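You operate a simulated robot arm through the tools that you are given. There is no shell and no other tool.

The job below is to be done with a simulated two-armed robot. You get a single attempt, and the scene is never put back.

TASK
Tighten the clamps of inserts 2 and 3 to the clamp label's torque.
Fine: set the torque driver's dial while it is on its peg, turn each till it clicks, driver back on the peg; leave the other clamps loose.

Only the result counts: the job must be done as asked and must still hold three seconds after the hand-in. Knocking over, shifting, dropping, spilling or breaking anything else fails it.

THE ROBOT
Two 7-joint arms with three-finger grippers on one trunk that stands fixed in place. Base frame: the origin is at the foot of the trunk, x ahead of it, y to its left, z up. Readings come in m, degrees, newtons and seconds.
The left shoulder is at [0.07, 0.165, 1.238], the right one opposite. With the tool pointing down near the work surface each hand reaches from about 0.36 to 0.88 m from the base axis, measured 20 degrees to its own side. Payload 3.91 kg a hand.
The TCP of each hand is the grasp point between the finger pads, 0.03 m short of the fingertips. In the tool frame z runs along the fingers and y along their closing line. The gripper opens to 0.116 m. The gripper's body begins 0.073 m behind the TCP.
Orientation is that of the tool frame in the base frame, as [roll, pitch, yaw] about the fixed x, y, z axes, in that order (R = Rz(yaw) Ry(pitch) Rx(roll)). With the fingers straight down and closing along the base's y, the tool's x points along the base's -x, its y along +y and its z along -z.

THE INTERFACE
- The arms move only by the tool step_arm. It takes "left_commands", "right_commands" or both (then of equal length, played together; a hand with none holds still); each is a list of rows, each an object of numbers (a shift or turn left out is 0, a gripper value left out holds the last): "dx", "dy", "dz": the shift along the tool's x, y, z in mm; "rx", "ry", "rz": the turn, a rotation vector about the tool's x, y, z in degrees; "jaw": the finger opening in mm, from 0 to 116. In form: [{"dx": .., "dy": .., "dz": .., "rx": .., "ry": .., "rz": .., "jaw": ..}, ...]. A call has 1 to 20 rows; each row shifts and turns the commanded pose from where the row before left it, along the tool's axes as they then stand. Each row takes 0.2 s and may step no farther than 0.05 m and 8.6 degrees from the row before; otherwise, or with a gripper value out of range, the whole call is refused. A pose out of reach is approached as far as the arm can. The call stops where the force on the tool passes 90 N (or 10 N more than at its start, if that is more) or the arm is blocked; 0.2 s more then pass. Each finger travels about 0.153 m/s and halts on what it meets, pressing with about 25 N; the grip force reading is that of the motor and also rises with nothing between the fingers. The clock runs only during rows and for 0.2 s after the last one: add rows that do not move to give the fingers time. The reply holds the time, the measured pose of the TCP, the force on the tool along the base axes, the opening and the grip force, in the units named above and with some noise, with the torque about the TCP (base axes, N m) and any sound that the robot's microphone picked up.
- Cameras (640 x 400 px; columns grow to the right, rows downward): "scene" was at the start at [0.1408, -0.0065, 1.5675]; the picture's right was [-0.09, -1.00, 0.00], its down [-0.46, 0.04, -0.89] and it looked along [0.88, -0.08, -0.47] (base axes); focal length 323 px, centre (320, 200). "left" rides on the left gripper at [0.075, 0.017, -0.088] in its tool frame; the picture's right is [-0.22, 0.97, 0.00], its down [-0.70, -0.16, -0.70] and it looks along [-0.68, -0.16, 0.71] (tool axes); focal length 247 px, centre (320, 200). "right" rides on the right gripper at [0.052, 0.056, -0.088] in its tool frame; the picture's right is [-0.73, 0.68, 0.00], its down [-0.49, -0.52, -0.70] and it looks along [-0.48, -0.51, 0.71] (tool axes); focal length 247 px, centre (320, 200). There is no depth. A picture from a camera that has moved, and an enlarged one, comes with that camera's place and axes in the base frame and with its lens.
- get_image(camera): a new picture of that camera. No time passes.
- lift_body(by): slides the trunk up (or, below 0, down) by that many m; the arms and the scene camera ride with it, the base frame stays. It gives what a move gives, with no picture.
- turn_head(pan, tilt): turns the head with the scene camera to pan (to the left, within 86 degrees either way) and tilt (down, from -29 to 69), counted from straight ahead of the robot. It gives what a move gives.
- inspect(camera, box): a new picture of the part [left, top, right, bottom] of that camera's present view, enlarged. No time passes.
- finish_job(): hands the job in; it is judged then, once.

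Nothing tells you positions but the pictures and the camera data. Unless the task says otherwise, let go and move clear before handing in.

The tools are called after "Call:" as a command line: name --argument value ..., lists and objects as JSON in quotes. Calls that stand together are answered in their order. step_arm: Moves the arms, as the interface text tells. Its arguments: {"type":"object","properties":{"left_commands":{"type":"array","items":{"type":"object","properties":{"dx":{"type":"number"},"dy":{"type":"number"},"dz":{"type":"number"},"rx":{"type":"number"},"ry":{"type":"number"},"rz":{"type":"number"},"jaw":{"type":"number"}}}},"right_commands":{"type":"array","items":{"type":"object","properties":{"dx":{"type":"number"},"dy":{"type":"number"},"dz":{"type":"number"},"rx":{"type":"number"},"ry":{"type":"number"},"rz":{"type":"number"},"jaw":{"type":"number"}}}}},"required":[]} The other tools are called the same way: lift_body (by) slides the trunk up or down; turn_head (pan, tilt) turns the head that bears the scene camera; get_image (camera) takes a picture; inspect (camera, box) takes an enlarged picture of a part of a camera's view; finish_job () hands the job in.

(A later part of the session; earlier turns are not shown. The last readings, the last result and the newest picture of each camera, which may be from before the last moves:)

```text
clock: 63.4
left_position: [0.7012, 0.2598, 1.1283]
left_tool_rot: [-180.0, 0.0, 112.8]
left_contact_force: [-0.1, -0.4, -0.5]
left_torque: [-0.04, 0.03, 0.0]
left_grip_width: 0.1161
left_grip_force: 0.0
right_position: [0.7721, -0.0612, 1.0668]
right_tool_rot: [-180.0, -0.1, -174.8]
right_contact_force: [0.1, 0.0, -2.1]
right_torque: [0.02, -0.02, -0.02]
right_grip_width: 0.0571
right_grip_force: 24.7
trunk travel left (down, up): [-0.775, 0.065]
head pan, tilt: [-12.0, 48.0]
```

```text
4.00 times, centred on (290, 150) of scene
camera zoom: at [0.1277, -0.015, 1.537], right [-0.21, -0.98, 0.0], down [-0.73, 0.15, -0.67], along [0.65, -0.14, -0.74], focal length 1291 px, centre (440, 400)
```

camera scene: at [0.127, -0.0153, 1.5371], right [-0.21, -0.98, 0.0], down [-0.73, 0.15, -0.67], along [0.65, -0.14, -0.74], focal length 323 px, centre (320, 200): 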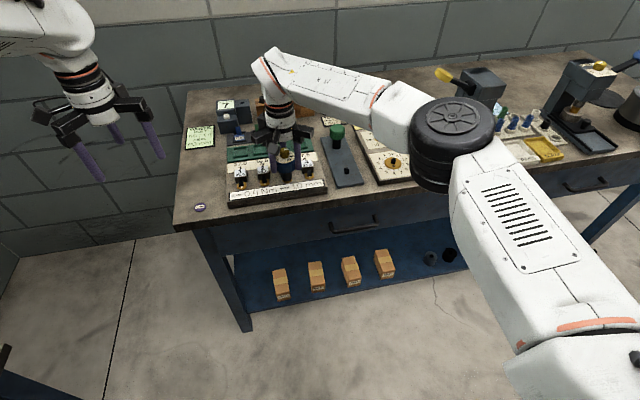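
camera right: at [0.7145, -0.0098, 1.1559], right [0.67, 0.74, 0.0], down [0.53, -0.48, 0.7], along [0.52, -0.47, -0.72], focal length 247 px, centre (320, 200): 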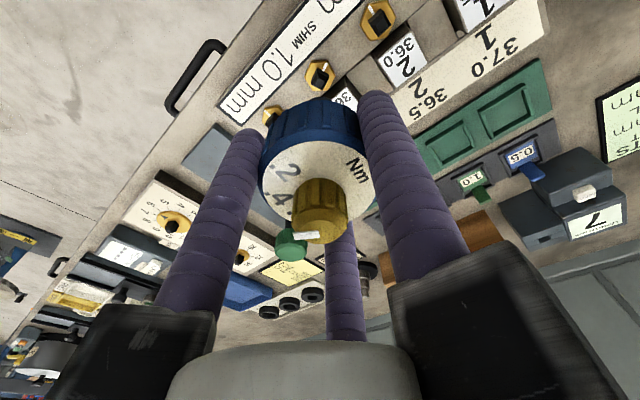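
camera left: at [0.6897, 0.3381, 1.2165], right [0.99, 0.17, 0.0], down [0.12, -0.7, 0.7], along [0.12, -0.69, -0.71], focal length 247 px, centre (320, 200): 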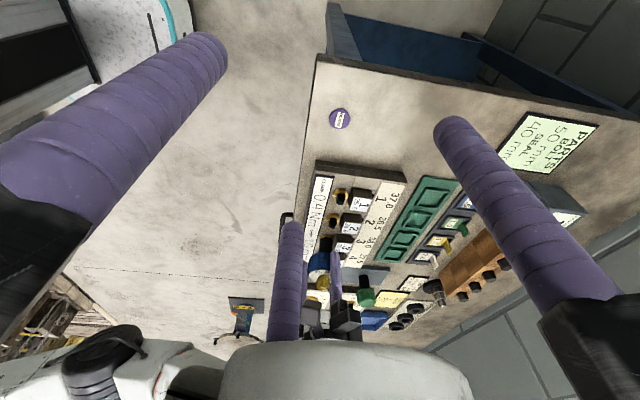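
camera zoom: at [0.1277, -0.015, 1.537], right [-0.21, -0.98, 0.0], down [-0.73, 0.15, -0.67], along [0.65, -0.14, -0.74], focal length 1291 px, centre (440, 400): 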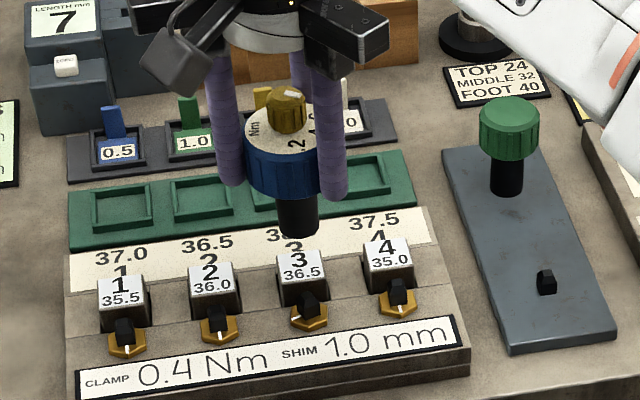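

The clamp 3 post is fine: square, turned about 70°. To see the socket I'll raise the driver high and pitch the left hand up so its camera can look at the driver from below.

Call:
step_arm --right_commands '[{"dx": 17.4, "dy": 1.6, "dz": -40.7}, {"dx": 17.4, "dy": 1.6, "dz": -40.7}, {"dx": 17.4, "dy": 1.6, "dz": -40.7}, {"dx": 17.4, "dy": 1.6, "dz": -40.7}, {"dx": 17.4, "dy": 1.6, "dz": -40.7}, {"dx": 17.4, "dy": 1.6, "dz": -40.7}, {"dx": 17.4, "dy": 1.6, "dz": -40.7}, {}, {}, {}, {}]' --left_commands '[{"rx": 1.9, "ry": -8.37}, {"rx": 1.9, "ry": -8.37}, {"rx": 1.9, "ry": -8.37}, {"rx": 1.9, "ry": -8.37}, {"rx": 1.9, "ry": -8.37}, {"rx": 1.9, "ry": -8.37}, {"rx": 1.9, "ry": -8.37}, {"rx": 1.9, "ry": -8.37}, {"rx": 1.9, "ry": -8.37}, {"rx": 1.9, "ry": -8.37}, {}]'

Call:
get_image --camera "left"

Call:
get_image --camera "scene"

```text
clock: 65.8
left_position: [0.7006, 0.2614, 1.1291]
left_tool_rot: [-108.1, 76.6, 172.5]
left_contact_force: [-0.1, -0.4, 0.0]
left_torque: [0.01, 0.0, 0.02]
left_grip_width: 0.116
left_grip_force: 0.0
right_position: [0.6494, -0.0607, 1.354]
right_tool_rot: [-180.0, 0.1, -174.8]
right_contact_force: [0.1, 0.3, -1.4]
right_torque: [-0.01, -0.03, 0.0]
right_grip_width: 0.057
right_grip_force: 25.1
trunk travel left (down, up): [-0.775, 0.065]
head pan, tilt: [-12.0, 48.0]
```

```text
taken
camera left: at [0.6843, 0.3537, 1.0602], right [0.98, 0.17, 0.0], down [-0.11, 0.64, 0.76], along [0.13, -0.75, 0.65], focal length 247 px, centre (320, 200)
```

left: 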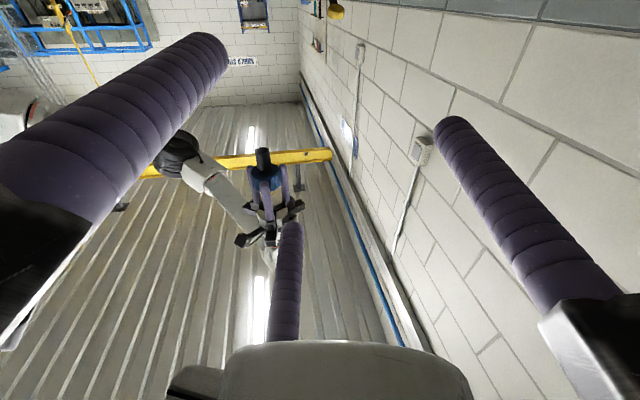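

```text
taken
camera scene: at [0.1273, -0.0154, 1.537], right [-0.21, -0.98, 0.0], down [-0.73, 0.15, -0.67], along [0.65, -0.14, -0.74], focal length 323 px, centre (320, 200)
```

scene: 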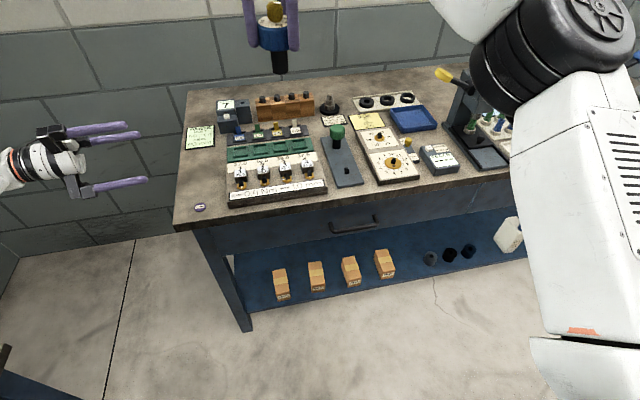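

The left camera now looks up at the driver. Zooming into its socket end:

Call:
inspect --camera "left" --box '[245, 140, 290, 175]'

```text
11.43 times, centred on (268, 158) of left
camera zoom: at [0.6843, 0.3537, 1.0602], right [0.98, 0.17, 0.0], down [-0.11, 0.64, 0.76], along [0.13, -0.75, 0.65], focal length 2823 px, centre (920, 686)
```

zoom: 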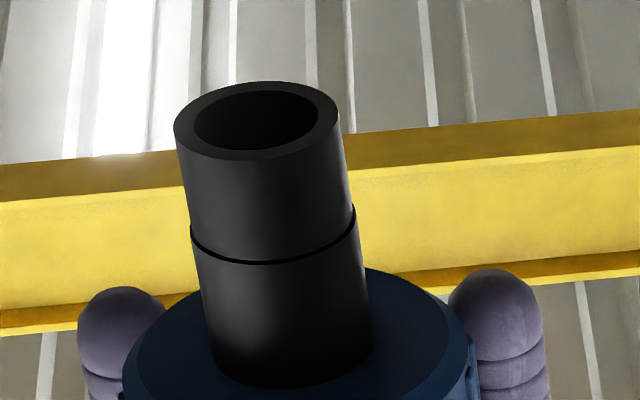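

The socket bore looks round at the mouth with a two-part sleeve. I'll bring the left camera nearer and steeper to look inside.

Call:
step_arm --left_commands '[{"rx": 1.9, "ry": -8.37}, {"rx": 1.9, "ry": -8.37}, {"dx": 1.6, "dy": -19.6, "dz": 35.5}, {"dx": 1.6, "dy": -19.6, "dz": 35.5}, {"dx": 1.6, "dy": -19.6, "dz": 35.5}, {"dx": 1.6, "dy": -19.6, "dz": 35.5}, {"dx": 1.6, "dy": -19.6, "dz": 35.5}, {}]'

Call:
get_image --camera "left"

```text
clock: 67.5
left_position: [0.6344, 0.0778, 1.1825]
left_tool_rot: [-43.7, 71.8, -125.1]
left_contact_force: [0.0, 1.5, 0.5]
left_torque: [0.0, -0.01, 0.0]
left_grip_width: 0.1158
left_grip_force: 0.1
right_position: [0.6496, -0.0605, 1.354]
right_tool_rot: [179.9, 0.0, -174.6]
right_contact_force: [0.2, -0.3, -2.4]
right_torque: [-0.02, -0.02, 0.03]
right_grip_width: 0.0569
right_grip_force: 24.5
trunk travel left (down, up): [-0.775, 0.065]
head pan, tilt: [-12.0, 48.0]
```

```text
taken
camera left: at [0.6218, 0.1454, 1.0893], right [0.98, 0.17, 0.0], down [-0.15, 0.83, 0.54], along [0.09, -0.53, 0.84], focal length 247 px, centre (320, 200)
```

left: 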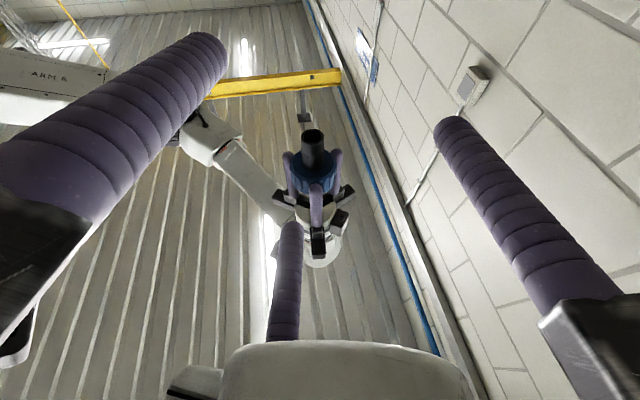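

Call:
inspect --camera "left" --box '[298, 122, 330, 146]'

Call:
inspect --camera "left" --box '[270, 115, 370, 195]'

```text
16.00 times, centred on (314, 134) of left
camera zoom: at [0.6218, 0.1454, 1.0893], right [0.98, 0.17, 0.0], down [-0.15, 0.83, 0.54], along [0.09, -0.53, 0.84], focal length 3952 px, centre (416, 1256)
```

zoom: 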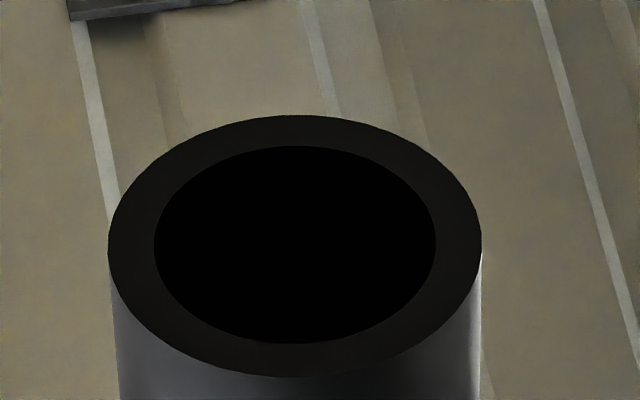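

```text
5.00 times, centred on (320, 155) of left
camera zoom: at [0.6218, 0.1454, 1.0893], right [0.98, 0.17, 0.0], down [-0.15, 0.83, 0.54], along [0.09, -0.53, 0.84], focal length 1235 px, centre (320, 425)
```

zoom: 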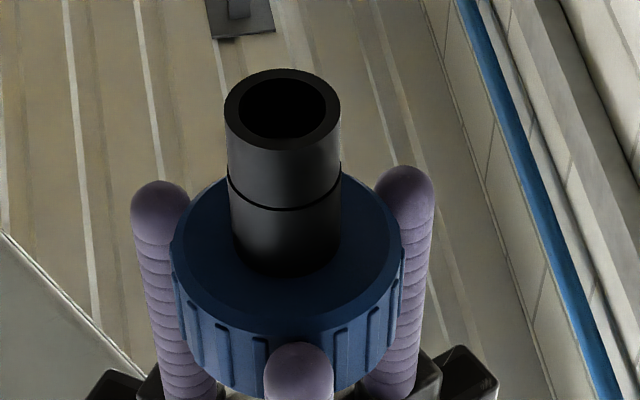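

The bore reads as a plain round socket, so torque must be passed by a clutch-like coupling that relaxes between my slow steps. I'll return the left hand to its observer pose and then try seating firmly and turning fast and continuously.

Call:
step_arm --left_commands '[{"dx": -1.6, "dy": 19.6, "dz": -35.5}, {"dx": -1.6, "dy": 19.6, "dz": -35.5}, {"dx": -1.6, "dy": 19.6, "dz": -35.5}, {"dx": -1.6, "dy": 19.6, "dz": -35.5}, {"dx": -1.6, "dy": 19.6, "dz": -35.5}, {"rx": -1.9, "ry": 8.37}, {"rx": -1.9, "ry": 8.37}, {"rx": -1.9, "ry": 8.37}, {"rx": -1.9, "ry": 8.37}, {"rx": -1.9, "ry": 8.37}, {"rx": -1.9, "ry": 8.37}, {"rx": -1.9, "ry": 8.37}, {"rx": -1.9, "ry": 8.37}, {"rx": -1.9, "ry": 8.37}, {"rx": -1.9, "ry": 8.37}, {"rx": -1.9, "ry": 8.37}, {"rx": -1.9, "ry": 8.37}, {}]'

Call:
get_image --camera "scene"

```text
clock: 71.3
left_position: [0.7015, 0.2616, 1.1286]
left_tool_rot: [-179.9, 0.0, 112.8]
left_contact_force: [-0.2, 1.2, 0.5]
left_torque: [0.02, 0.01, 0.03]
left_grip_width: 0.1158
left_grip_force: 0.1
right_position: [0.6494, -0.0585, 1.3525]
right_tool_rot: [179.9, 0.0, -174.8]
right_contact_force: [0.2, 0.1, -2.8]
right_torque: [-0.05, 0.02, -0.01]
right_grip_width: 0.0568
right_grip_force: 24.9
trunk travel left (down, up): [-0.775, 0.065]
head pan, tilt: [-12.0, 48.0]
```

```text
taken
camera scene: at [0.1271, -0.0138, 1.5371], right [-0.21, -0.98, 0.0], down [-0.73, 0.15, -0.67], along [0.65, -0.14, -0.74], focal length 323 px, centre (320, 200)
```

scene: 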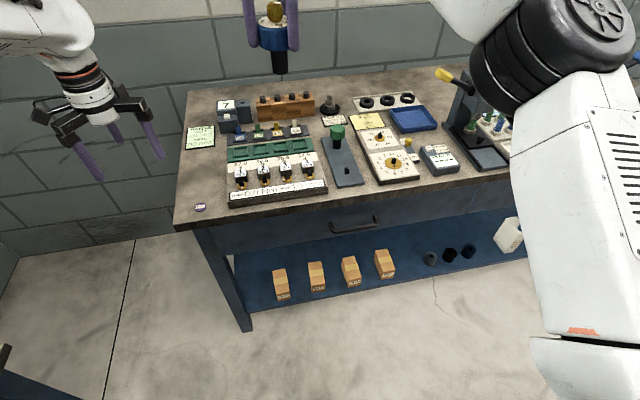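

Now I wind the wrist counter-clockwise by 180° in the air, which also keeps a square fit consistent with the post, before going back to clamp 3.

Call:
step_arm --right_commands '[{"rz": -8.5}, {"rz": -8.5}, {"rz": -8.5}, {"rz": -8.5}, {"rz": -8.5}, {"rz": -8.5}, {"rz": -8.5}, {"rz": -8.5}, {"rz": -8.5}, {"rz": -8.5}, {"rz": -8.5}, {"rz": -8.5}, {"rz": -8.5}, {"rz": -8.5}, {"rz": -8.5}, {"rz": -8.5}, {"rz": -8.5}, {"rz": -8.5}, {}]'

Call:
get_image --camera "scene"

```text
clock: 75.3
left_position: [0.7011, 0.2608, 1.1292]
left_tool_rot: [179.9, 0.1, 112.8]
left_contact_force: [-0.3, -0.3, 0.1]
left_torque: [-0.03, -0.03, -0.02]
left_grip_width: 0.116
left_grip_force: 0.0
right_position: [0.6492, -0.0618, 1.3523]
right_tool_rot: [179.9, -0.1, -21.7]
right_contact_force: [0.1, 0.1, -1.5]
right_torque: [0.02, -0.01, -0.01]
right_grip_width: 0.057
right_grip_force: 24.8
trunk travel left (down, up): [-0.775, 0.065]
head pan, tilt: [-12.0, 48.0]
```

```text
taken
camera scene: at [0.1273, -0.015, 1.537], right [-0.21, -0.98, 0.0], down [-0.73, 0.15, -0.67], along [0.65, -0.14, -0.74], focal length 323 px, centre (320, 200)
```

scene: 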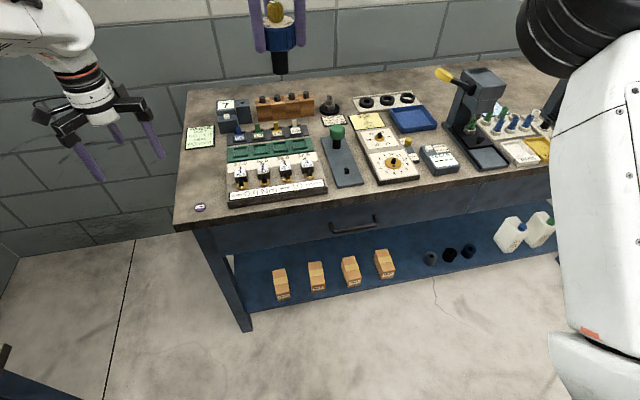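

Call:
step_arm --right_commands '[{"rz": -8.5}, {"rz": -8.5}, {"rz": -8.5}, {"rz": -1.5}, {"dx": 17.4, "dy": 1.6, "dz": 41}, {"dx": 17.4, "dy": 1.6, "dz": 41}, {"dx": 17.4, "dy": 1.6, "dz": 41}, {"dx": 17.4, "dy": 1.6, "dz": 41}, {"dx": 17.4, "dy": 1.6, "dz": 41}, {"dx": 17.4, "dy": 1.6, "dz": 41}, {"dx": 17.4, "dy": 1.6, "dz": 41}, {}, {}]'

Call:
get_image --camera "scene"

Call:
inspect --camera "right" --box '[280, 50, 360, 110]'

```text
clock: 78.2
left_position: [0.7016, 0.2616, 1.129]
left_tool_rot: [180.0, -0.1, 112.8]
left_contact_force: [-0.4, -0.2, 0.2]
left_torque: [-0.02, 0.0, 0.0]
left_grip_width: 0.1161
left_grip_force: 0.1
right_position: [0.7711, -0.0611, 1.0662]
right_tool_rot: [-180.0, -0.1, 5.2]
right_contact_force: [1.1, 0.2, -2.0]
right_torque: [-0.01, 0.0, 0.0]
right_grip_width: 0.057
right_grip_force: 24.6
trunk travel left (down, up): [-0.775, 0.065]
head pan, tilt: [-12.0, 48.0]
```

```text
taken
camera scene: at [0.127, -0.015, 1.5371], right [-0.21, -0.98, 0.0], down [-0.73, 0.15, -0.67], along [0.65, -0.14, -0.74], focal length 323 px, centre (320, 200)
```

scene: 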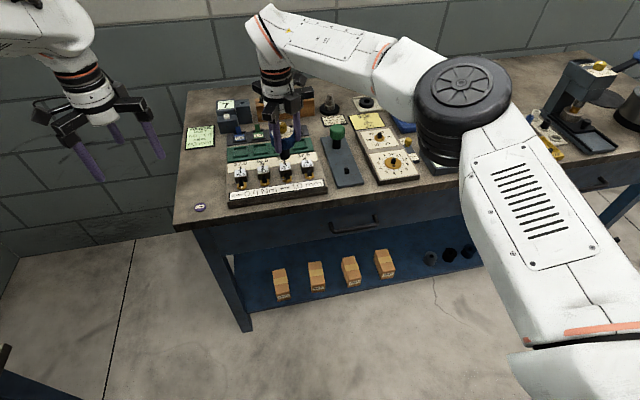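

```text
6.67 times, centred on (320, 80) of right
camera zoom: at [0.8287, -0.1125, 1.155], right [-0.67, -0.75, 0.0], down [-0.53, 0.48, 0.7], along [-0.52, 0.47, -0.71], focal length 1646 px, centre (320, 1000)
```

zoom: 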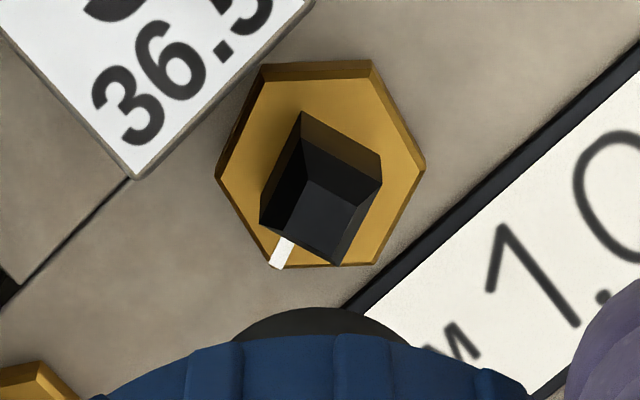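

The driver is centred over clamp 3's post again. I'll descend and seat it with a firmer press.

Call:
step_arm --right_commands '[{"dz": 30}, {"dz": 25}, {"dz": 12}, {"dz": 6}, {}]'

Call:
step_arm --right_commands '[{"dz": 4}, {"dz": 4}, {}]'

```text
clock: 79.3
left_position: [0.7018, 0.2607, 1.1282]
left_tool_rot: [-179.9, 0.0, 112.7]
left_contact_force: [-0.9, 0.2, 0.3]
left_torque: [0.01, 0.02, -0.02]
left_grip_width: 0.1159
left_grip_force: 0.0
right_position: [0.7716, -0.0618, 0.9927]
right_tool_rot: [-179.9, 0.0, 5.3]
right_contact_force: [0.3, -0.5, -1.9]
right_torque: [0.02, 0.01, -0.03]
right_grip_width: 0.0568
right_grip_force: 24.6
trunk travel left (down, up): [-0.775, 0.065]
head pan, tilt: [-12.0, 48.0]
```

```text
clock: 80.2
left_position: [0.6994, 0.2619, 1.1308]
left_tool_rot: [179.9, 0.0, 112.9]
left_contact_force: [0.3, -0.2, -0.5]
left_torque: [0.01, -0.03, -0.05]
left_grip_width: 0.1161
left_grip_force: 0.0
right_position: [0.7707, -0.061, 0.9885]
right_tool_rot: [-180.0, -0.3, 5.2]
right_contact_force: [4.7, -1.6, 20.7]
right_torque: [-0.09, -0.16, -0.03]
right_grip_width: 0.0569
right_grip_force: 25.1
trunk travel left (down, up): [-0.775, 0.065]
head pan, tilt: [-12.0, 48.0]
```

Seated with about 20 N down. Now a faster, continuous clockwise turn.

Call:
step_arm --right_commands '[{"rz": 8.5}, {"rz": 8.5}, {"rz": 8.5}, {"rz": 8.5}, {"rz": 8.5}]'

Call:
inspect --camera "left" --box '[325, 228, 350, 246]'

Call:
inspect --camera "scene" --box '[280, 160, 305, 182]'

```text
clock: 81.3
left_position: [0.6991, 0.2598, 1.1284]
left_tool_rot: [180.0, 0.0, 112.7]
left_contact_force: [-0.4, -0.3, -0.9]
left_torque: [0.02, -0.03, -0.02]
left_grip_width: 0.116
left_grip_force: 0.1
right_position: [0.7718, -0.0607, 0.9845]
right_tool_rot: [-179.9, -0.1, -37.5]
right_contact_force: [10.7, -3.6, 17.6]
right_torque: [-0.11, -0.47, 0.13]
right_grip_width: 0.0567
right_grip_force: 24.5
trunk travel left (down, up): [-0.775, 0.065]
head pan, tilt: [-12.0, 48.0]
```

```text
16.00 times, centred on (338, 237) of left
camera zoom: at [0.6865, 0.3364, 1.2192], right [0.99, 0.17, 0.0], down [0.12, -0.7, 0.7], along [0.12, -0.69, -0.71], focal length 3952 px, centre (40, -392)
```

zoom: 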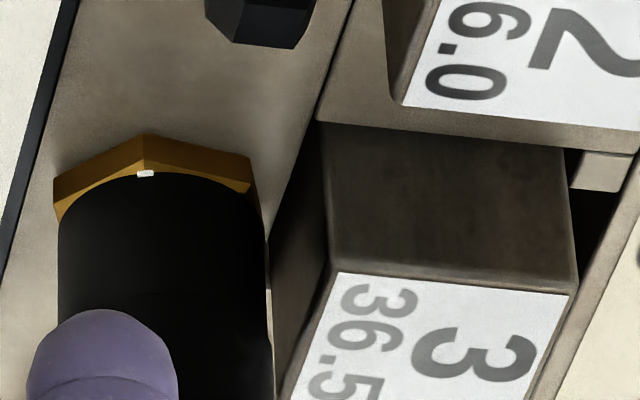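

```text
16.00 times, centred on (292, 171) of scene
camera zoom: at [0.126, -0.0155, 1.5372], right [-0.21, -0.98, 0.0], down [-0.73, 0.16, -0.67], along [0.65, -0.14, -0.74], focal length 5163 px, centre (760, 664)
```

zoom: 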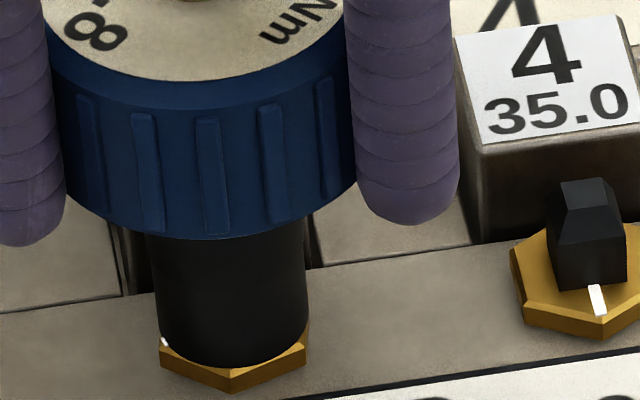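

Call:
get_image --camera "right"

Call:
inspect --camera "right" --box '[240, 80, 400, 240]'

```text
taken
camera right: at [0.7787, -0.1378, 1.0745], right [-1.0, -0.1, 0.0], down [-0.07, 0.71, 0.7], along [-0.07, 0.7, -0.71], focal length 247 px, centre (320, 200)
```

right: 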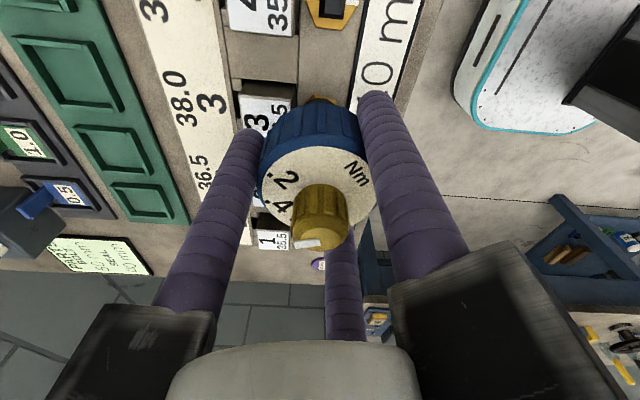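

```text
2.50 times, centred on (320, 160) of right
camera zoom: at [0.7787, -0.1378, 1.0745], right [-1.0, -0.1, 0.0], down [-0.07, 0.71, 0.7], along [-0.07, 0.7, -0.71], focal length 617 px, centre (320, 300)
```

zoom: 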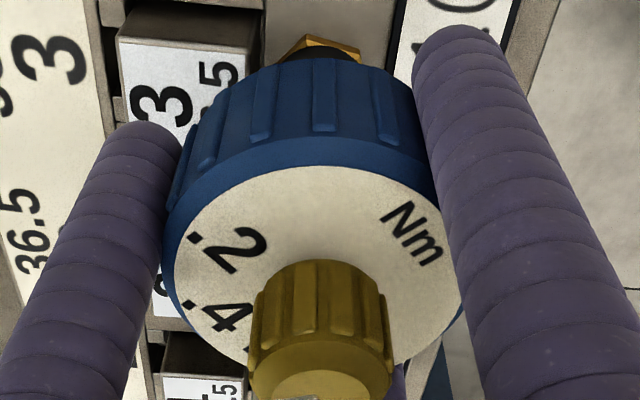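

The handle still slips relative to the clamp at about the same torque. I'll measure whether the slip torque depends on speed: slow first, then fast.

Call:
step_arm --right_commands '[{"rz": 1}, {"rz": 1}, {"rz": 1}, {"rz": 1}, {"rz": 1}, {"rz": 1}, {"rz": 1}, {"rz": 1}, {"rz": 1}, {"rz": 1}]'

Call:
step_arm --right_commands '[{}, {}, {}, {}, {}]'

Call:
step_arm --right_commands '[{"rz": 2}, {"rz": 2}, {"rz": 2}]'

Call:
step_arm --right_commands '[{"rz": 8.5}, {"rz": 8.5}, {"rz": 8.5}, {"rz": 8.5}]'

```text
clock: 83.5
left_position: [0.7007, 0.2608, 1.1291]
left_tool_rot: [-180.0, 0.0, 112.8]
left_contact_force: [0.0, 0.2, 0.5]
left_torque: [-0.01, 0.05, 0.02]
left_grip_width: 0.1161
left_grip_force: 0.1
right_position: [0.7713, -0.0615, 0.9851]
right_tool_rot: [-180.0, 0.0, -47.3]
right_contact_force: [13.3, -3.4, 19.0]
right_torque: [-0.09, -0.6, 0.19]
right_grip_width: 0.0568
right_grip_force: 25.1
trunk travel left (down, up): [-0.775, 0.065]
head pan, tilt: [-12.0, 48.0]
```

```text
clock: 84.8
left_position: [0.7001, 0.2614, 1.1289]
left_tool_rot: [180.0, 0.0, 112.8]
left_contact_force: [0.1, -0.2, -0.5]
left_torque: [-0.02, 0.02, 0.0]
left_grip_width: 0.116
left_grip_force: 0.1
right_position: [0.77, -0.0608, 0.9857]
right_tool_rot: [-179.9, 0.0, -47.2]
right_contact_force: [12.5, -3.3, 17.4]
right_torque: [-0.09, -0.51, 0.05]
right_grip_width: 0.0571
right_grip_force: 25.4
trunk travel left (down, up): [-0.775, 0.065]
head pan, tilt: [-12.0, 48.0]
```

```text
clock: 85.5
left_position: [0.7001, 0.2611, 1.1299]
left_tool_rot: [-180.0, 0.0, 112.8]
left_contact_force: [1.0, 0.0, 1.0]
left_torque: [0.0, -0.03, 0.02]
left_grip_width: 0.1158
left_grip_force: 0.1
right_position: [0.7704, -0.0614, 0.9858]
right_tool_rot: [-179.9, 0.0, -53.2]
right_contact_force: [12.7, -3.3, 17.7]
right_torque: [-0.05, -0.52, 0.11]
right_grip_width: 0.0572
right_grip_force: 25.3
trunk travel left (down, up): [-0.775, 0.065]
head pan, tilt: [-12.0, 48.0]
```

```text
clock: 86.5
left_position: [0.7015, 0.2607, 1.1284]
left_tool_rot: [-180.0, 0.0, 112.7]
left_contact_force: [-0.5, 0.9, 0.6]
left_torque: [0.04, 0.02, 0.02]
left_grip_width: 0.1161
left_grip_force: 0.0
right_position: [0.7699, -0.0611, 0.9854]
right_tool_rot: [-179.9, 0.0, -87.4]
right_contact_force: [11.6, -3.5, 18.6]
right_torque: [0.05, -0.54, 0.16]
right_grip_width: 0.057
right_grip_force: 24.7
trunk travel left (down, up): [-0.775, 0.065]
head pan, tilt: [-12.0, 48.0]
```

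Slip torque is about 0.2 Nm regardless of speed or press, so it isn't simple friction. Clamp 2 needs tightening anyway, so I'll do it carefully as a clean comparison: lift, wind back so the socket is square to post 2, and go over it.

Call:
step_arm --right_commands '[{"dz": -6}, {"dz": -15}, {"dz": -25}, {"dz": -30}, {"rz": -8.56}, {"rz": -8.56}, {"rz": -8.56}, {"rz": -8.56}, {"rz": -8.56}, {"rz": -8.56}, {"rz": -8.56}, {"rz": -8.56}, {"dx": -10.1, "dy": -29.6}, {"dx": -10.1, "dy": -29.6}, {}, {}]'

Call:
inspect --camera "right" --box '[280, 50, 360, 110]'

Call:
inspect --camera "scene" --box '[225, 90, 325, 190]'

Call:
inspect --camera "left" --box '[300, 180, 400, 300]'

```text
clock: 90.0
left_position: [0.7004, 0.2606, 1.1282]
left_tool_rot: [180.0, 0.0, 112.7]
left_contact_force: [0.4, 0.1, 0.3]
left_torque: [-0.02, 0.02, 0.04]
left_grip_width: 0.1159
left_grip_force: 0.0
right_position: [0.7721, 0.0024, 1.0617]
right_tool_rot: [-180.0, 0.0, -18.8]
right_contact_force: [0.0, -0.2, -2.4]
right_torque: [-0.02, -0.03, -0.01]
right_grip_width: 0.057
right_grip_force: 25.2
trunk travel left (down, up): [-0.775, 0.065]
head pan, tilt: [-12.0, 48.0]
```

```text
6.67 times, centred on (320, 80) of right
camera zoom: at [0.8036, -0.0677, 1.1494], right [-0.91, -0.41, 0.0], down [-0.29, 0.65, 0.7], along [-0.29, 0.64, -0.71], focal length 1646 px, centre (320, 1000)
```

zoom: 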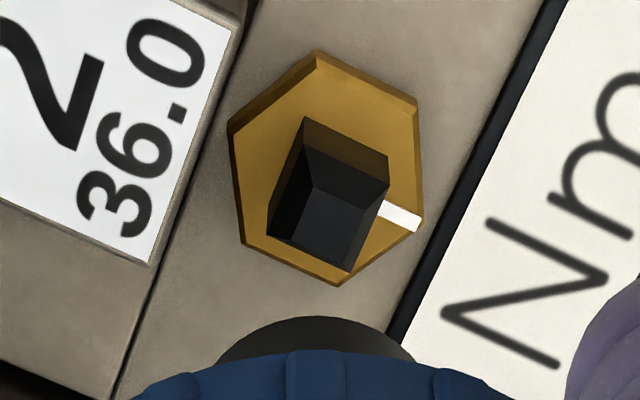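

```text
4.00 times, centred on (275, 140) of scene
camera zoom: at [0.1273, -0.0147, 1.537], right [-0.21, -0.98, 0.0], down [-0.73, 0.15, -0.67], along [0.65, -0.14, -0.74], focal length 1291 px, centre (500, 440)
```

zoom: 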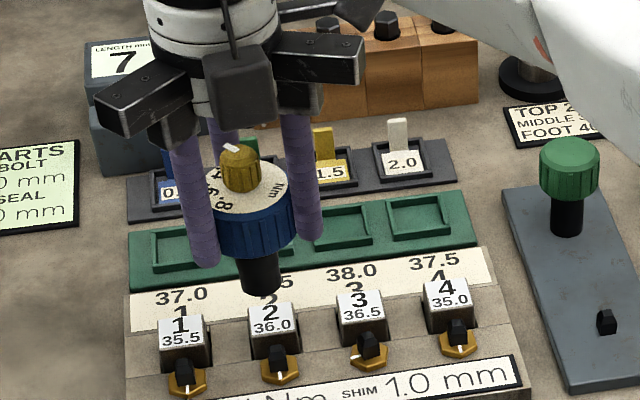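

```text
3.33 times, centred on (350, 240) of left
camera zoom: at [0.6875, 0.337, 1.2182], right [0.99, 0.17, 0.0], down [0.12, -0.7, 0.7], along [0.12, -0.69, -0.71], focal length 823 px, centre (220, 67)
```

zoom: 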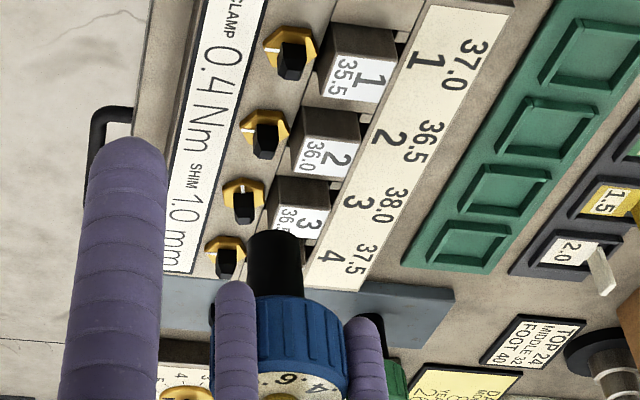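

Centred over post 2. I'll trim about 1 mm, descend and seat.

Call:
step_arm --right_commands '[{"dx": -0.7, "dy": 0.7}, {"dz": 30}, {"dz": 25}, {"dz": 12}, {}]'

Call:
step_arm --right_commands '[{"dz": 4}, {"dz": 4}, {}]'

Call:
inspect --camera "left" --box '[325, 210, 365, 250]'

Call:
inspect --camera "scene" --box '[245, 140, 305, 190]'

```text
clock: 91.2
left_position: [0.7017, 0.2611, 1.1277]
left_tool_rot: [-179.9, -0.1, 112.8]
left_contact_force: [0.6, -0.1, -0.3]
left_torque: [-0.02, 0.04, -0.04]
left_grip_width: 0.1159
left_grip_force: 0.1
right_position: [0.7695, 0.0025, 0.9915]
right_tool_rot: [179.8, 0.3, -18.8]
right_contact_force: [-0.8, -5.0, 0.9]
right_torque: [-0.36, 0.06, -0.02]
right_grip_width: 0.0569
right_grip_force: 25.3
trunk travel left (down, up): [-0.775, 0.065]
head pan, tilt: [-12.0, 48.0]
```

```text
clock: 92.0
left_position: [0.6998, 0.2608, 1.1296]
left_tool_rot: [-180.0, 0.0, 112.7]
left_contact_force: [0.7, -0.7, 0.6]
left_torque: [-0.04, 0.01, 0.02]
left_grip_width: 0.1161
left_grip_force: 0.0
right_position: [0.7712, 0.0012, 0.9862]
right_tool_rot: [-179.9, -0.2, -18.8]
right_contact_force: [3.7, -1.5, 6.9]
right_torque: [-0.13, -0.16, 0.02]
right_grip_width: 0.057
right_grip_force: 24.3
trunk travel left (down, up): [-0.775, 0.065]
head pan, tilt: [-12.0, 48.0]
```

```text
10.00 times, centred on (345, 230) of left
camera zoom: at [0.6868, 0.3368, 1.2189], right [0.99, 0.17, 0.0], down [0.12, -0.7, 0.7], along [0.12, -0.69, -0.71], focal length 2470 px, centre (70, -100)
```

zoom: 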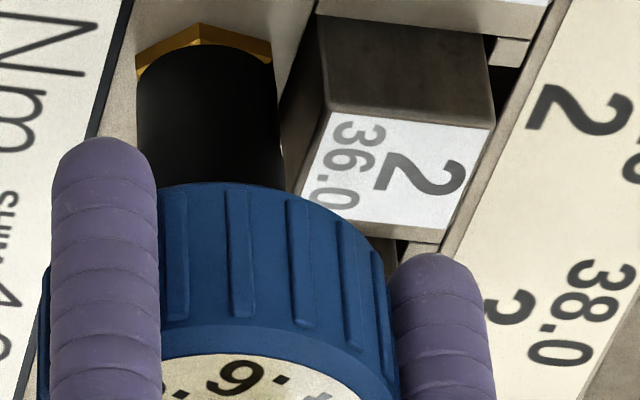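

```text
8.00 times, centred on (275, 165) of scene
camera zoom: at [0.1265, -0.0151, 1.5372], right [-0.21, -0.98, 0.0], down [-0.73, 0.15, -0.67], along [0.65, -0.14, -0.74], focal length 2582 px, centre (680, 480)
```

zoom: 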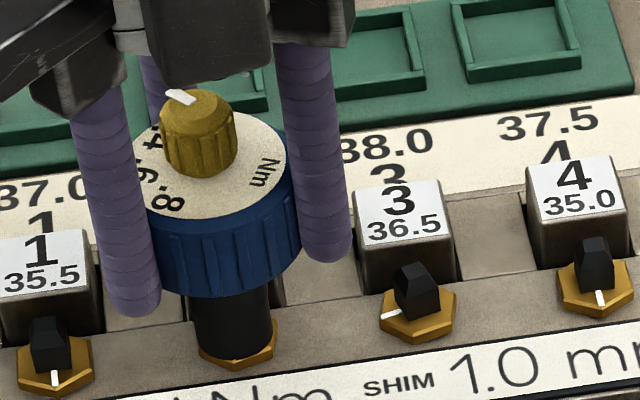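

Seated on clamp 2. Now turning clockwise steadily, checking after each 30°.

Call:
step_arm --right_commands '[{"rz": 6}, {"rz": 6}, {"rz": 6}, {"rz": 6}, {"rz": 6}]'

Call:
inspect --camera "left" --box '[325, 210, 365, 250]'

Call:
step_arm --right_commands '[{"rz": 6}, {"rz": 6}, {"rz": 6}, {"rz": 6}, {"rz": 6}]'

Call:
inspect --camera "left" --box '[325, 210, 365, 250]'

```text
clock: 93.2
left_position: [0.7001, 0.2606, 1.1289]
left_tool_rot: [-180.0, 0.1, 112.8]
left_contact_force: [-0.3, 0.5, -0.1]
left_torque: [0.04, 0.0, 0.03]
left_grip_width: 0.1158
left_grip_force: 0.0
right_position: [0.7716, 0.0023, 0.9858]
right_tool_rot: [-180.0, -0.2, -48.9]
right_contact_force: [9.5, -0.6, 14.2]
right_torque: [0.02, -0.45, 0.01]
right_grip_width: 0.0571
right_grip_force: 25.2
trunk travel left (down, up): [-0.775, 0.065]
head pan, tilt: [-12.0, 48.0]
```

```text
10.00 times, centred on (345, 230) of left
camera zoom: at [0.6871, 0.3367, 1.2187], right [0.99, 0.17, 0.0], down [0.12, -0.7, 0.7], along [0.12, -0.69, -0.71], focal length 2470 px, centre (70, -100)
```

zoom: 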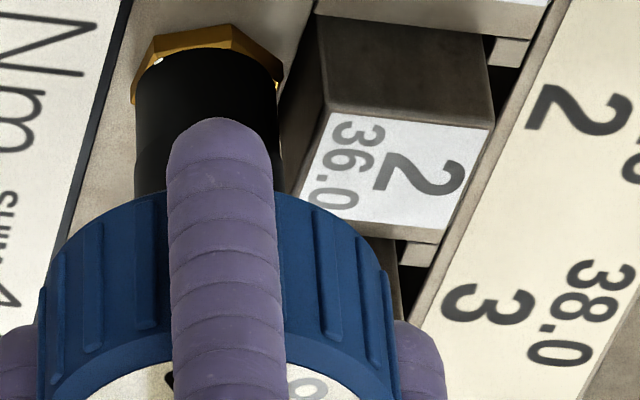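

```text
clock: 94.3
left_position: [0.7006, 0.261, 1.1292]
left_tool_rot: [-180.0, 0.0, 112.9]
left_contact_force: [0.8, 0.6, -0.3]
left_torque: [-0.01, 0.0, -0.01]
left_grip_width: 0.1159
left_grip_force: 0.2
right_position: [0.7703, -0.0003, 0.9858]
right_tool_rot: [-179.9, 0.0, -78.9]
right_contact_force: [14.8, -1.3, 17.2]
right_torque: [0.08, -0.72, 0.08]
right_grip_width: 0.0573
right_grip_force: 25.3
trunk travel left (down, up): [-0.775, 0.065]
head pan, tilt: [-12.0, 48.0]
```

```text
10.00 times, centred on (345, 230) of left
camera zoom: at [0.6873, 0.3366, 1.2186], right [0.99, 0.17, 0.0], down [0.12, -0.7, 0.7], along [0.12, -0.69, -0.71], focal length 2470 px, centre (70, -100)
```

zoom: 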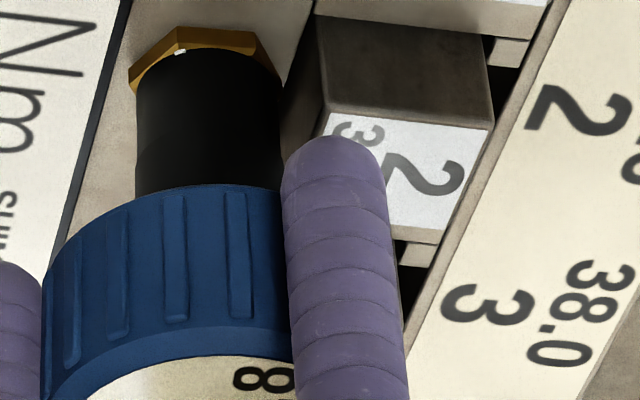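

Clamp 2 follows the driver 1:1 through 60°. I'll trim the side load and continue, watching closely.

Call:
step_arm --right_commands '[{"dx": 0.4, "dy": -2.0, "rz": 6}, {"rz": 6}, {"rz": 6}]'

Call:
inspect --camera "left" --box '[325, 210, 365, 250]'

Call:
step_arm --right_commands '[{"rz": 6}, {"rz": 6}, {"rz": 6}]'

Call:
inspect --camera "left" --box '[325, 210, 365, 250]'

```text
clock: 95.2
left_position: [0.7008, 0.2611, 1.129]
left_tool_rot: [179.9, -0.1, 112.7]
left_contact_force: [0.1, 0.5, -0.2]
left_torque: [0.01, -0.01, 0.03]
left_grip_width: 0.1162
left_grip_force: 0.0
right_position: [0.7721, 0.0011, 0.9877]
right_tool_rot: [180.0, 0.0, -96.9]
right_contact_force: [6.0, -4.2, 13.0]
right_torque: [-0.07, -0.18, 0.16]
right_grip_width: 0.0568
right_grip_force: 25.1
trunk travel left (down, up): [-0.775, 0.065]
head pan, tilt: [-12.0, 48.0]
```

```text
10.00 times, centred on (345, 230) of left
camera zoom: at [0.6863, 0.3363, 1.2191], right [0.99, 0.17, 0.0], down [0.12, -0.7, 0.7], along [0.12, -0.69, -0.71], focal length 2470 px, centre (70, -100)
```

zoom: 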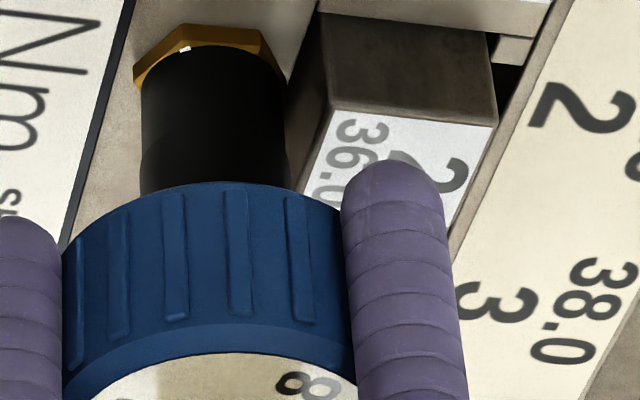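

```text
clock: 96.0
left_position: [0.6996, 0.2603, 1.1291]
left_tool_rot: [-179.9, 0.0, 112.7]
left_contact_force: [0.3, 0.9, -0.2]
left_torque: [0.0, 0.06, 0.02]
left_grip_width: 0.116
left_grip_force: 0.0
right_position: [0.7718, 0.0017, 0.9864]
right_tool_rot: [-180.0, 0.0, -114.9]
right_contact_force: [2.1, -3.5, 9.1]
right_torque: [-0.06, -0.17, 0.22]
right_grip_width: 0.0568
right_grip_force: 25.2
trunk travel left (down, up): [-0.775, 0.065]
head pan, tilt: [-12.0, 48.0]
```

```text
10.00 times, centred on (345, 230) of left
camera zoom: at [0.6863, 0.3363, 1.2192], right [0.99, 0.17, 0.0], down [0.12, -0.7, 0.7], along [0.12, -0.69, -0.71], focal length 2470 px, centre (70, -100)
```

zoom: 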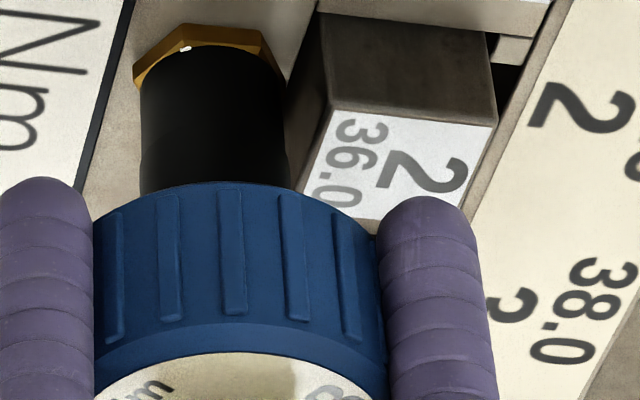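

Clamp 2's hex stops near 58–60° as well while torque climbs to ≈0.22. I'll check the view and continue turning a bit to see whether torque keeps building.

Call:
step_arm --right_commands '[{"rz": 6}, {"rz": 6}, {"rz": 6}]'

Call:
step_arm --right_commands '[{"rz": 6}, {"rz": 6}, {"rz": 6}]'

Call:
inspect --camera "left" --box '[325, 210, 365, 250]'

Call:
inspect --camera "right" --box '[240, 80, 400, 240]'

Call:
inspect --camera "scene" --box '[245, 140, 305, 190]'

```text
clock: 96.8
left_position: [0.7004, 0.2606, 1.1305]
left_tool_rot: [-180.0, 0.0, 112.7]
left_contact_force: [0.1, -0.2, 0.1]
left_torque: [-0.01, 0.02, -0.04]
left_grip_width: 0.1158
left_grip_force: 0.0
right_position: [0.7717, 0.0008, 0.9852]
right_tool_rot: [180.0, -0.1, -132.9]
right_contact_force: [-1.1, -4.8, 5.0]
right_torque: [-0.09, 0.02, 0.21]
right_grip_width: 0.0568
right_grip_force: 24.7
trunk travel left (down, up): [-0.775, 0.065]
head pan, tilt: [-12.0, 48.0]
```

```text
clock: 97.5
left_position: [0.699, 0.2608, 1.1306]
left_tool_rot: [179.9, -0.1, 112.8]
left_contact_force: [-0.2, -0.3, -0.6]
left_torque: [-0.01, -0.03, 0.01]
left_grip_width: 0.1159
left_grip_force: 0.1
right_position: [0.7722, 0.0002, 0.986]
right_tool_rot: [179.9, 0.0, -151.0]
right_contact_force: [-5.3, -4.5, 2.6]
right_torque: [-0.07, 0.21, 0.26]
right_grip_width: 0.0568
right_grip_force: 25.0
trunk travel left (down, up): [-0.775, 0.065]
head pan, tilt: [-12.0, 48.0]
```

```text
10.00 times, centred on (345, 230) of left
camera zoom: at [0.6861, 0.3362, 1.2193], right [0.99, 0.17, 0.0], down [0.12, -0.7, 0.7], along [0.12, -0.69, -0.71], focal length 2470 px, centre (70, -100)
```

zoom: 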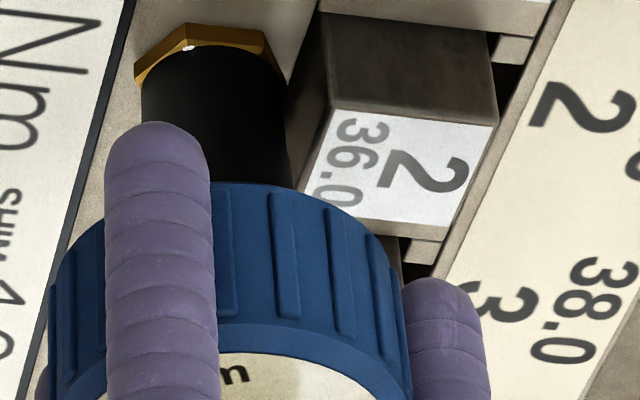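

```text
2.50 times, centred on (320, 160) of right
camera zoom: at [0.6988, 0.0243, 1.075], right [0.31, 0.95, 0.0], down [0.68, -0.22, 0.7], along [0.67, -0.22, -0.71], focal length 617 px, centre (320, 300)
```

zoom: 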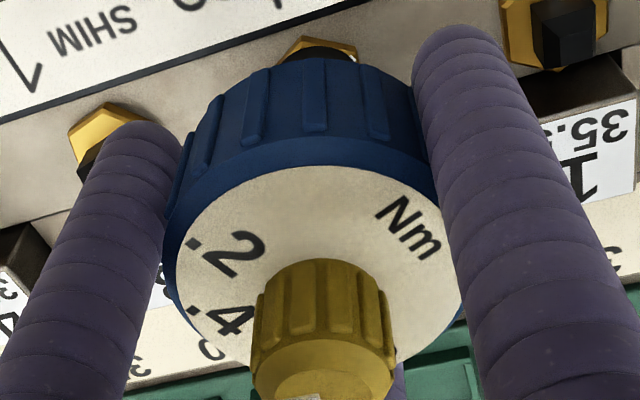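

```text
8.00 times, centred on (275, 165) of scene
camera zoom: at [0.1256, -0.0158, 1.5372], right [-0.21, -0.98, 0.0], down [-0.73, 0.16, -0.67], along [0.65, -0.14, -0.74], focal length 2582 px, centre (680, 480)
```

zoom: 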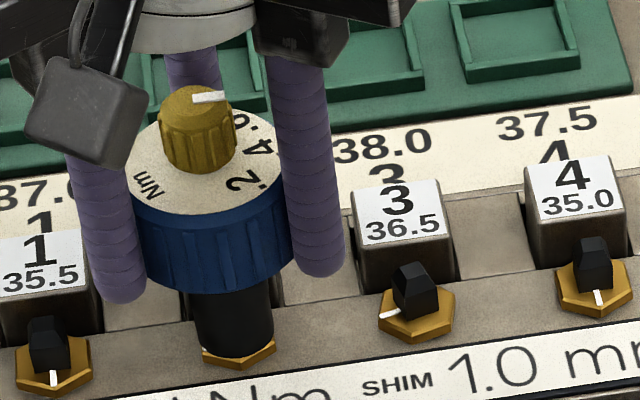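

Torque readings keep creeping up (0.26 now) when the press and side loads are small, so misalignment may be robbing torque. I'll relieve the side load and keep turning briskly.

Call:
step_arm --right_commands '[{"dx": 1.5, "dy": -0.3, "rz": 7}, {"rz": 7}, {"rz": 7}]'

Call:
step_arm --right_commands '[{"rz": 6}, {"rz": 6}]'

Call:
inspect --camera "left" --box '[325, 210, 365, 250]'

Call:
get_image --camera "scene"

```text
clock: 98.3
left_position: [0.7025, 0.2585, 1.1278]
left_tool_rot: [-179.8, -0.2, 112.7]
left_contact_force: [0.1, -0.8, -1.1]
left_torque: [0.07, 0.02, -0.02]
left_grip_width: 0.116
left_grip_force: 0.1
right_position: [0.7695, 0.0011, 0.9787]
right_tool_rot: [179.7, -1.0, -171.8]
right_contact_force: [-1.0, -1.7, -0.8]
right_torque: [-0.1, -0.06, -0.04]
right_grip_width: 0.0587
right_grip_force: 25.0
trunk travel left (down, up): [-0.775, 0.065]
head pan, tilt: [-12.0, 48.0]
```

```text
clock: 99.0
left_position: [0.7007, 0.2603, 1.1297]
left_tool_rot: [180.0, 0.0, 112.7]
left_contact_force: [-0.2, -0.1, -1.1]
left_torque: [-0.02, -0.01, -0.02]
left_grip_width: 0.116
left_grip_force: 0.1
right_position: [0.7713, 0.0013, 0.9851]
right_tool_rot: [179.9, -0.2, 176.2]
right_contact_force: [-4.7, -1.5, -0.1]
right_torque: [-0.08, 0.3, 0.04]
right_grip_width: 0.0574
right_grip_force: 25.3
trunk travel left (down, up): [-0.775, 0.065]
head pan, tilt: [-12.0, 48.0]
```

```text
10.00 times, centred on (345, 230) of left
camera zoom: at [0.6865, 0.3366, 1.2189], right [0.99, 0.17, 0.0], down [0.12, -0.7, 0.7], along [0.12, -0.69, -0.71], focal length 2470 px, centre (70, -100)
```

zoom: 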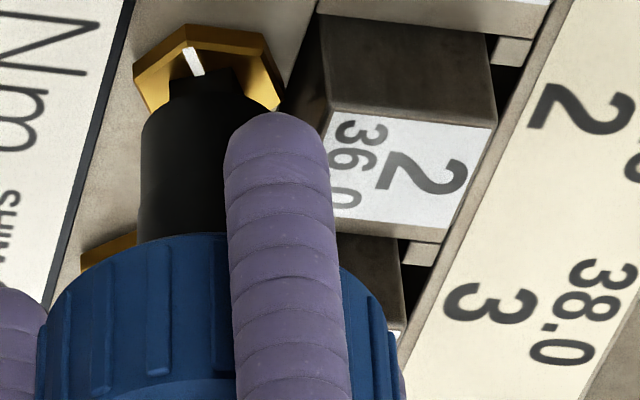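

```text
taken
camera scene: at [0.1261, -0.0153, 1.5372], right [-0.21, -0.98, 0.0], down [-0.73, 0.15, -0.67], along [0.65, -0.14, -0.74], focal length 323 px, centre (320, 200)
```

scene: 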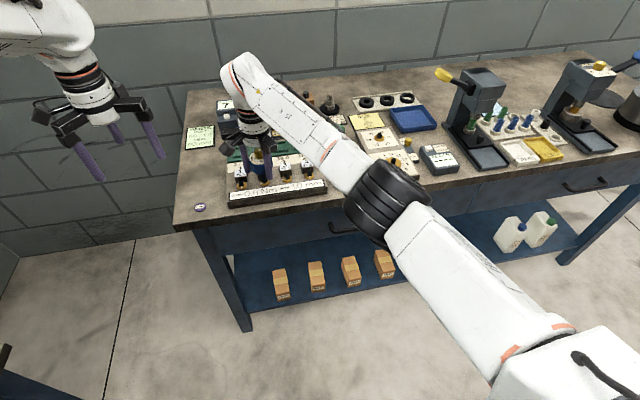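

The right arm flipped its elbow posture again and the driver has been bumped partly up off post 2. I'll stop and look carefully.

Call:
get_image --camera "right"

Call:
inspect --camera "scene" --box '[225, 120, 325, 200]'

Call:
get_image --camera "left"

```text
taken
camera right: at [0.722, 0.0603, 1.0744], right [0.78, 0.63, 0.0], down [0.45, -0.56, 0.7], along [0.44, -0.54, -0.72], focal length 247 px, centre (320, 200)
```

right: 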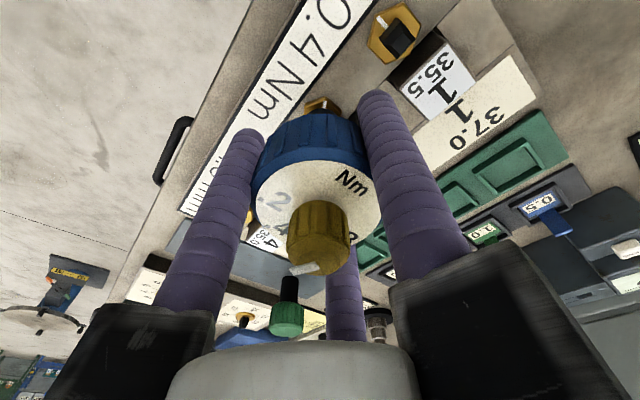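

```text
5.00 times, centred on (275, 160) of scene
camera zoom: at [0.1261, -0.0153, 1.5372], right [-0.21, -0.98, 0.0], down [-0.73, 0.15, -0.67], along [0.65, -0.14, -0.74], focal length 1614 px, centre (545, 400)
```

zoom: 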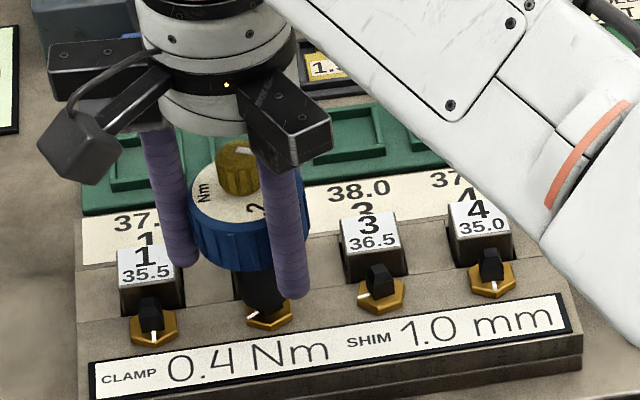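

```text
taken
camera left: at [0.6865, 0.3366, 1.2189], right [0.99, 0.17, 0.0], down [0.12, -0.7, 0.7], along [0.12, -0.69, -0.71], focal length 247 px, centre (320, 200)
```

left: 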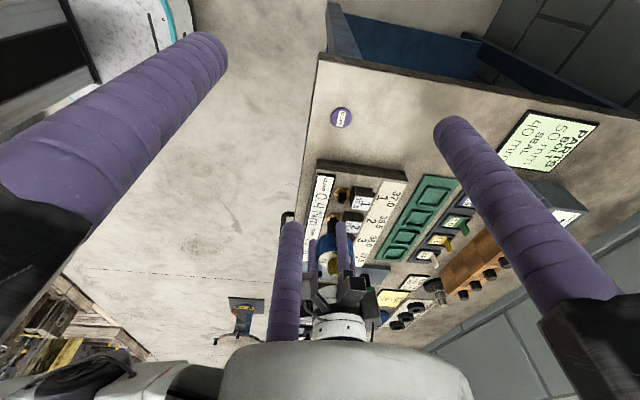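

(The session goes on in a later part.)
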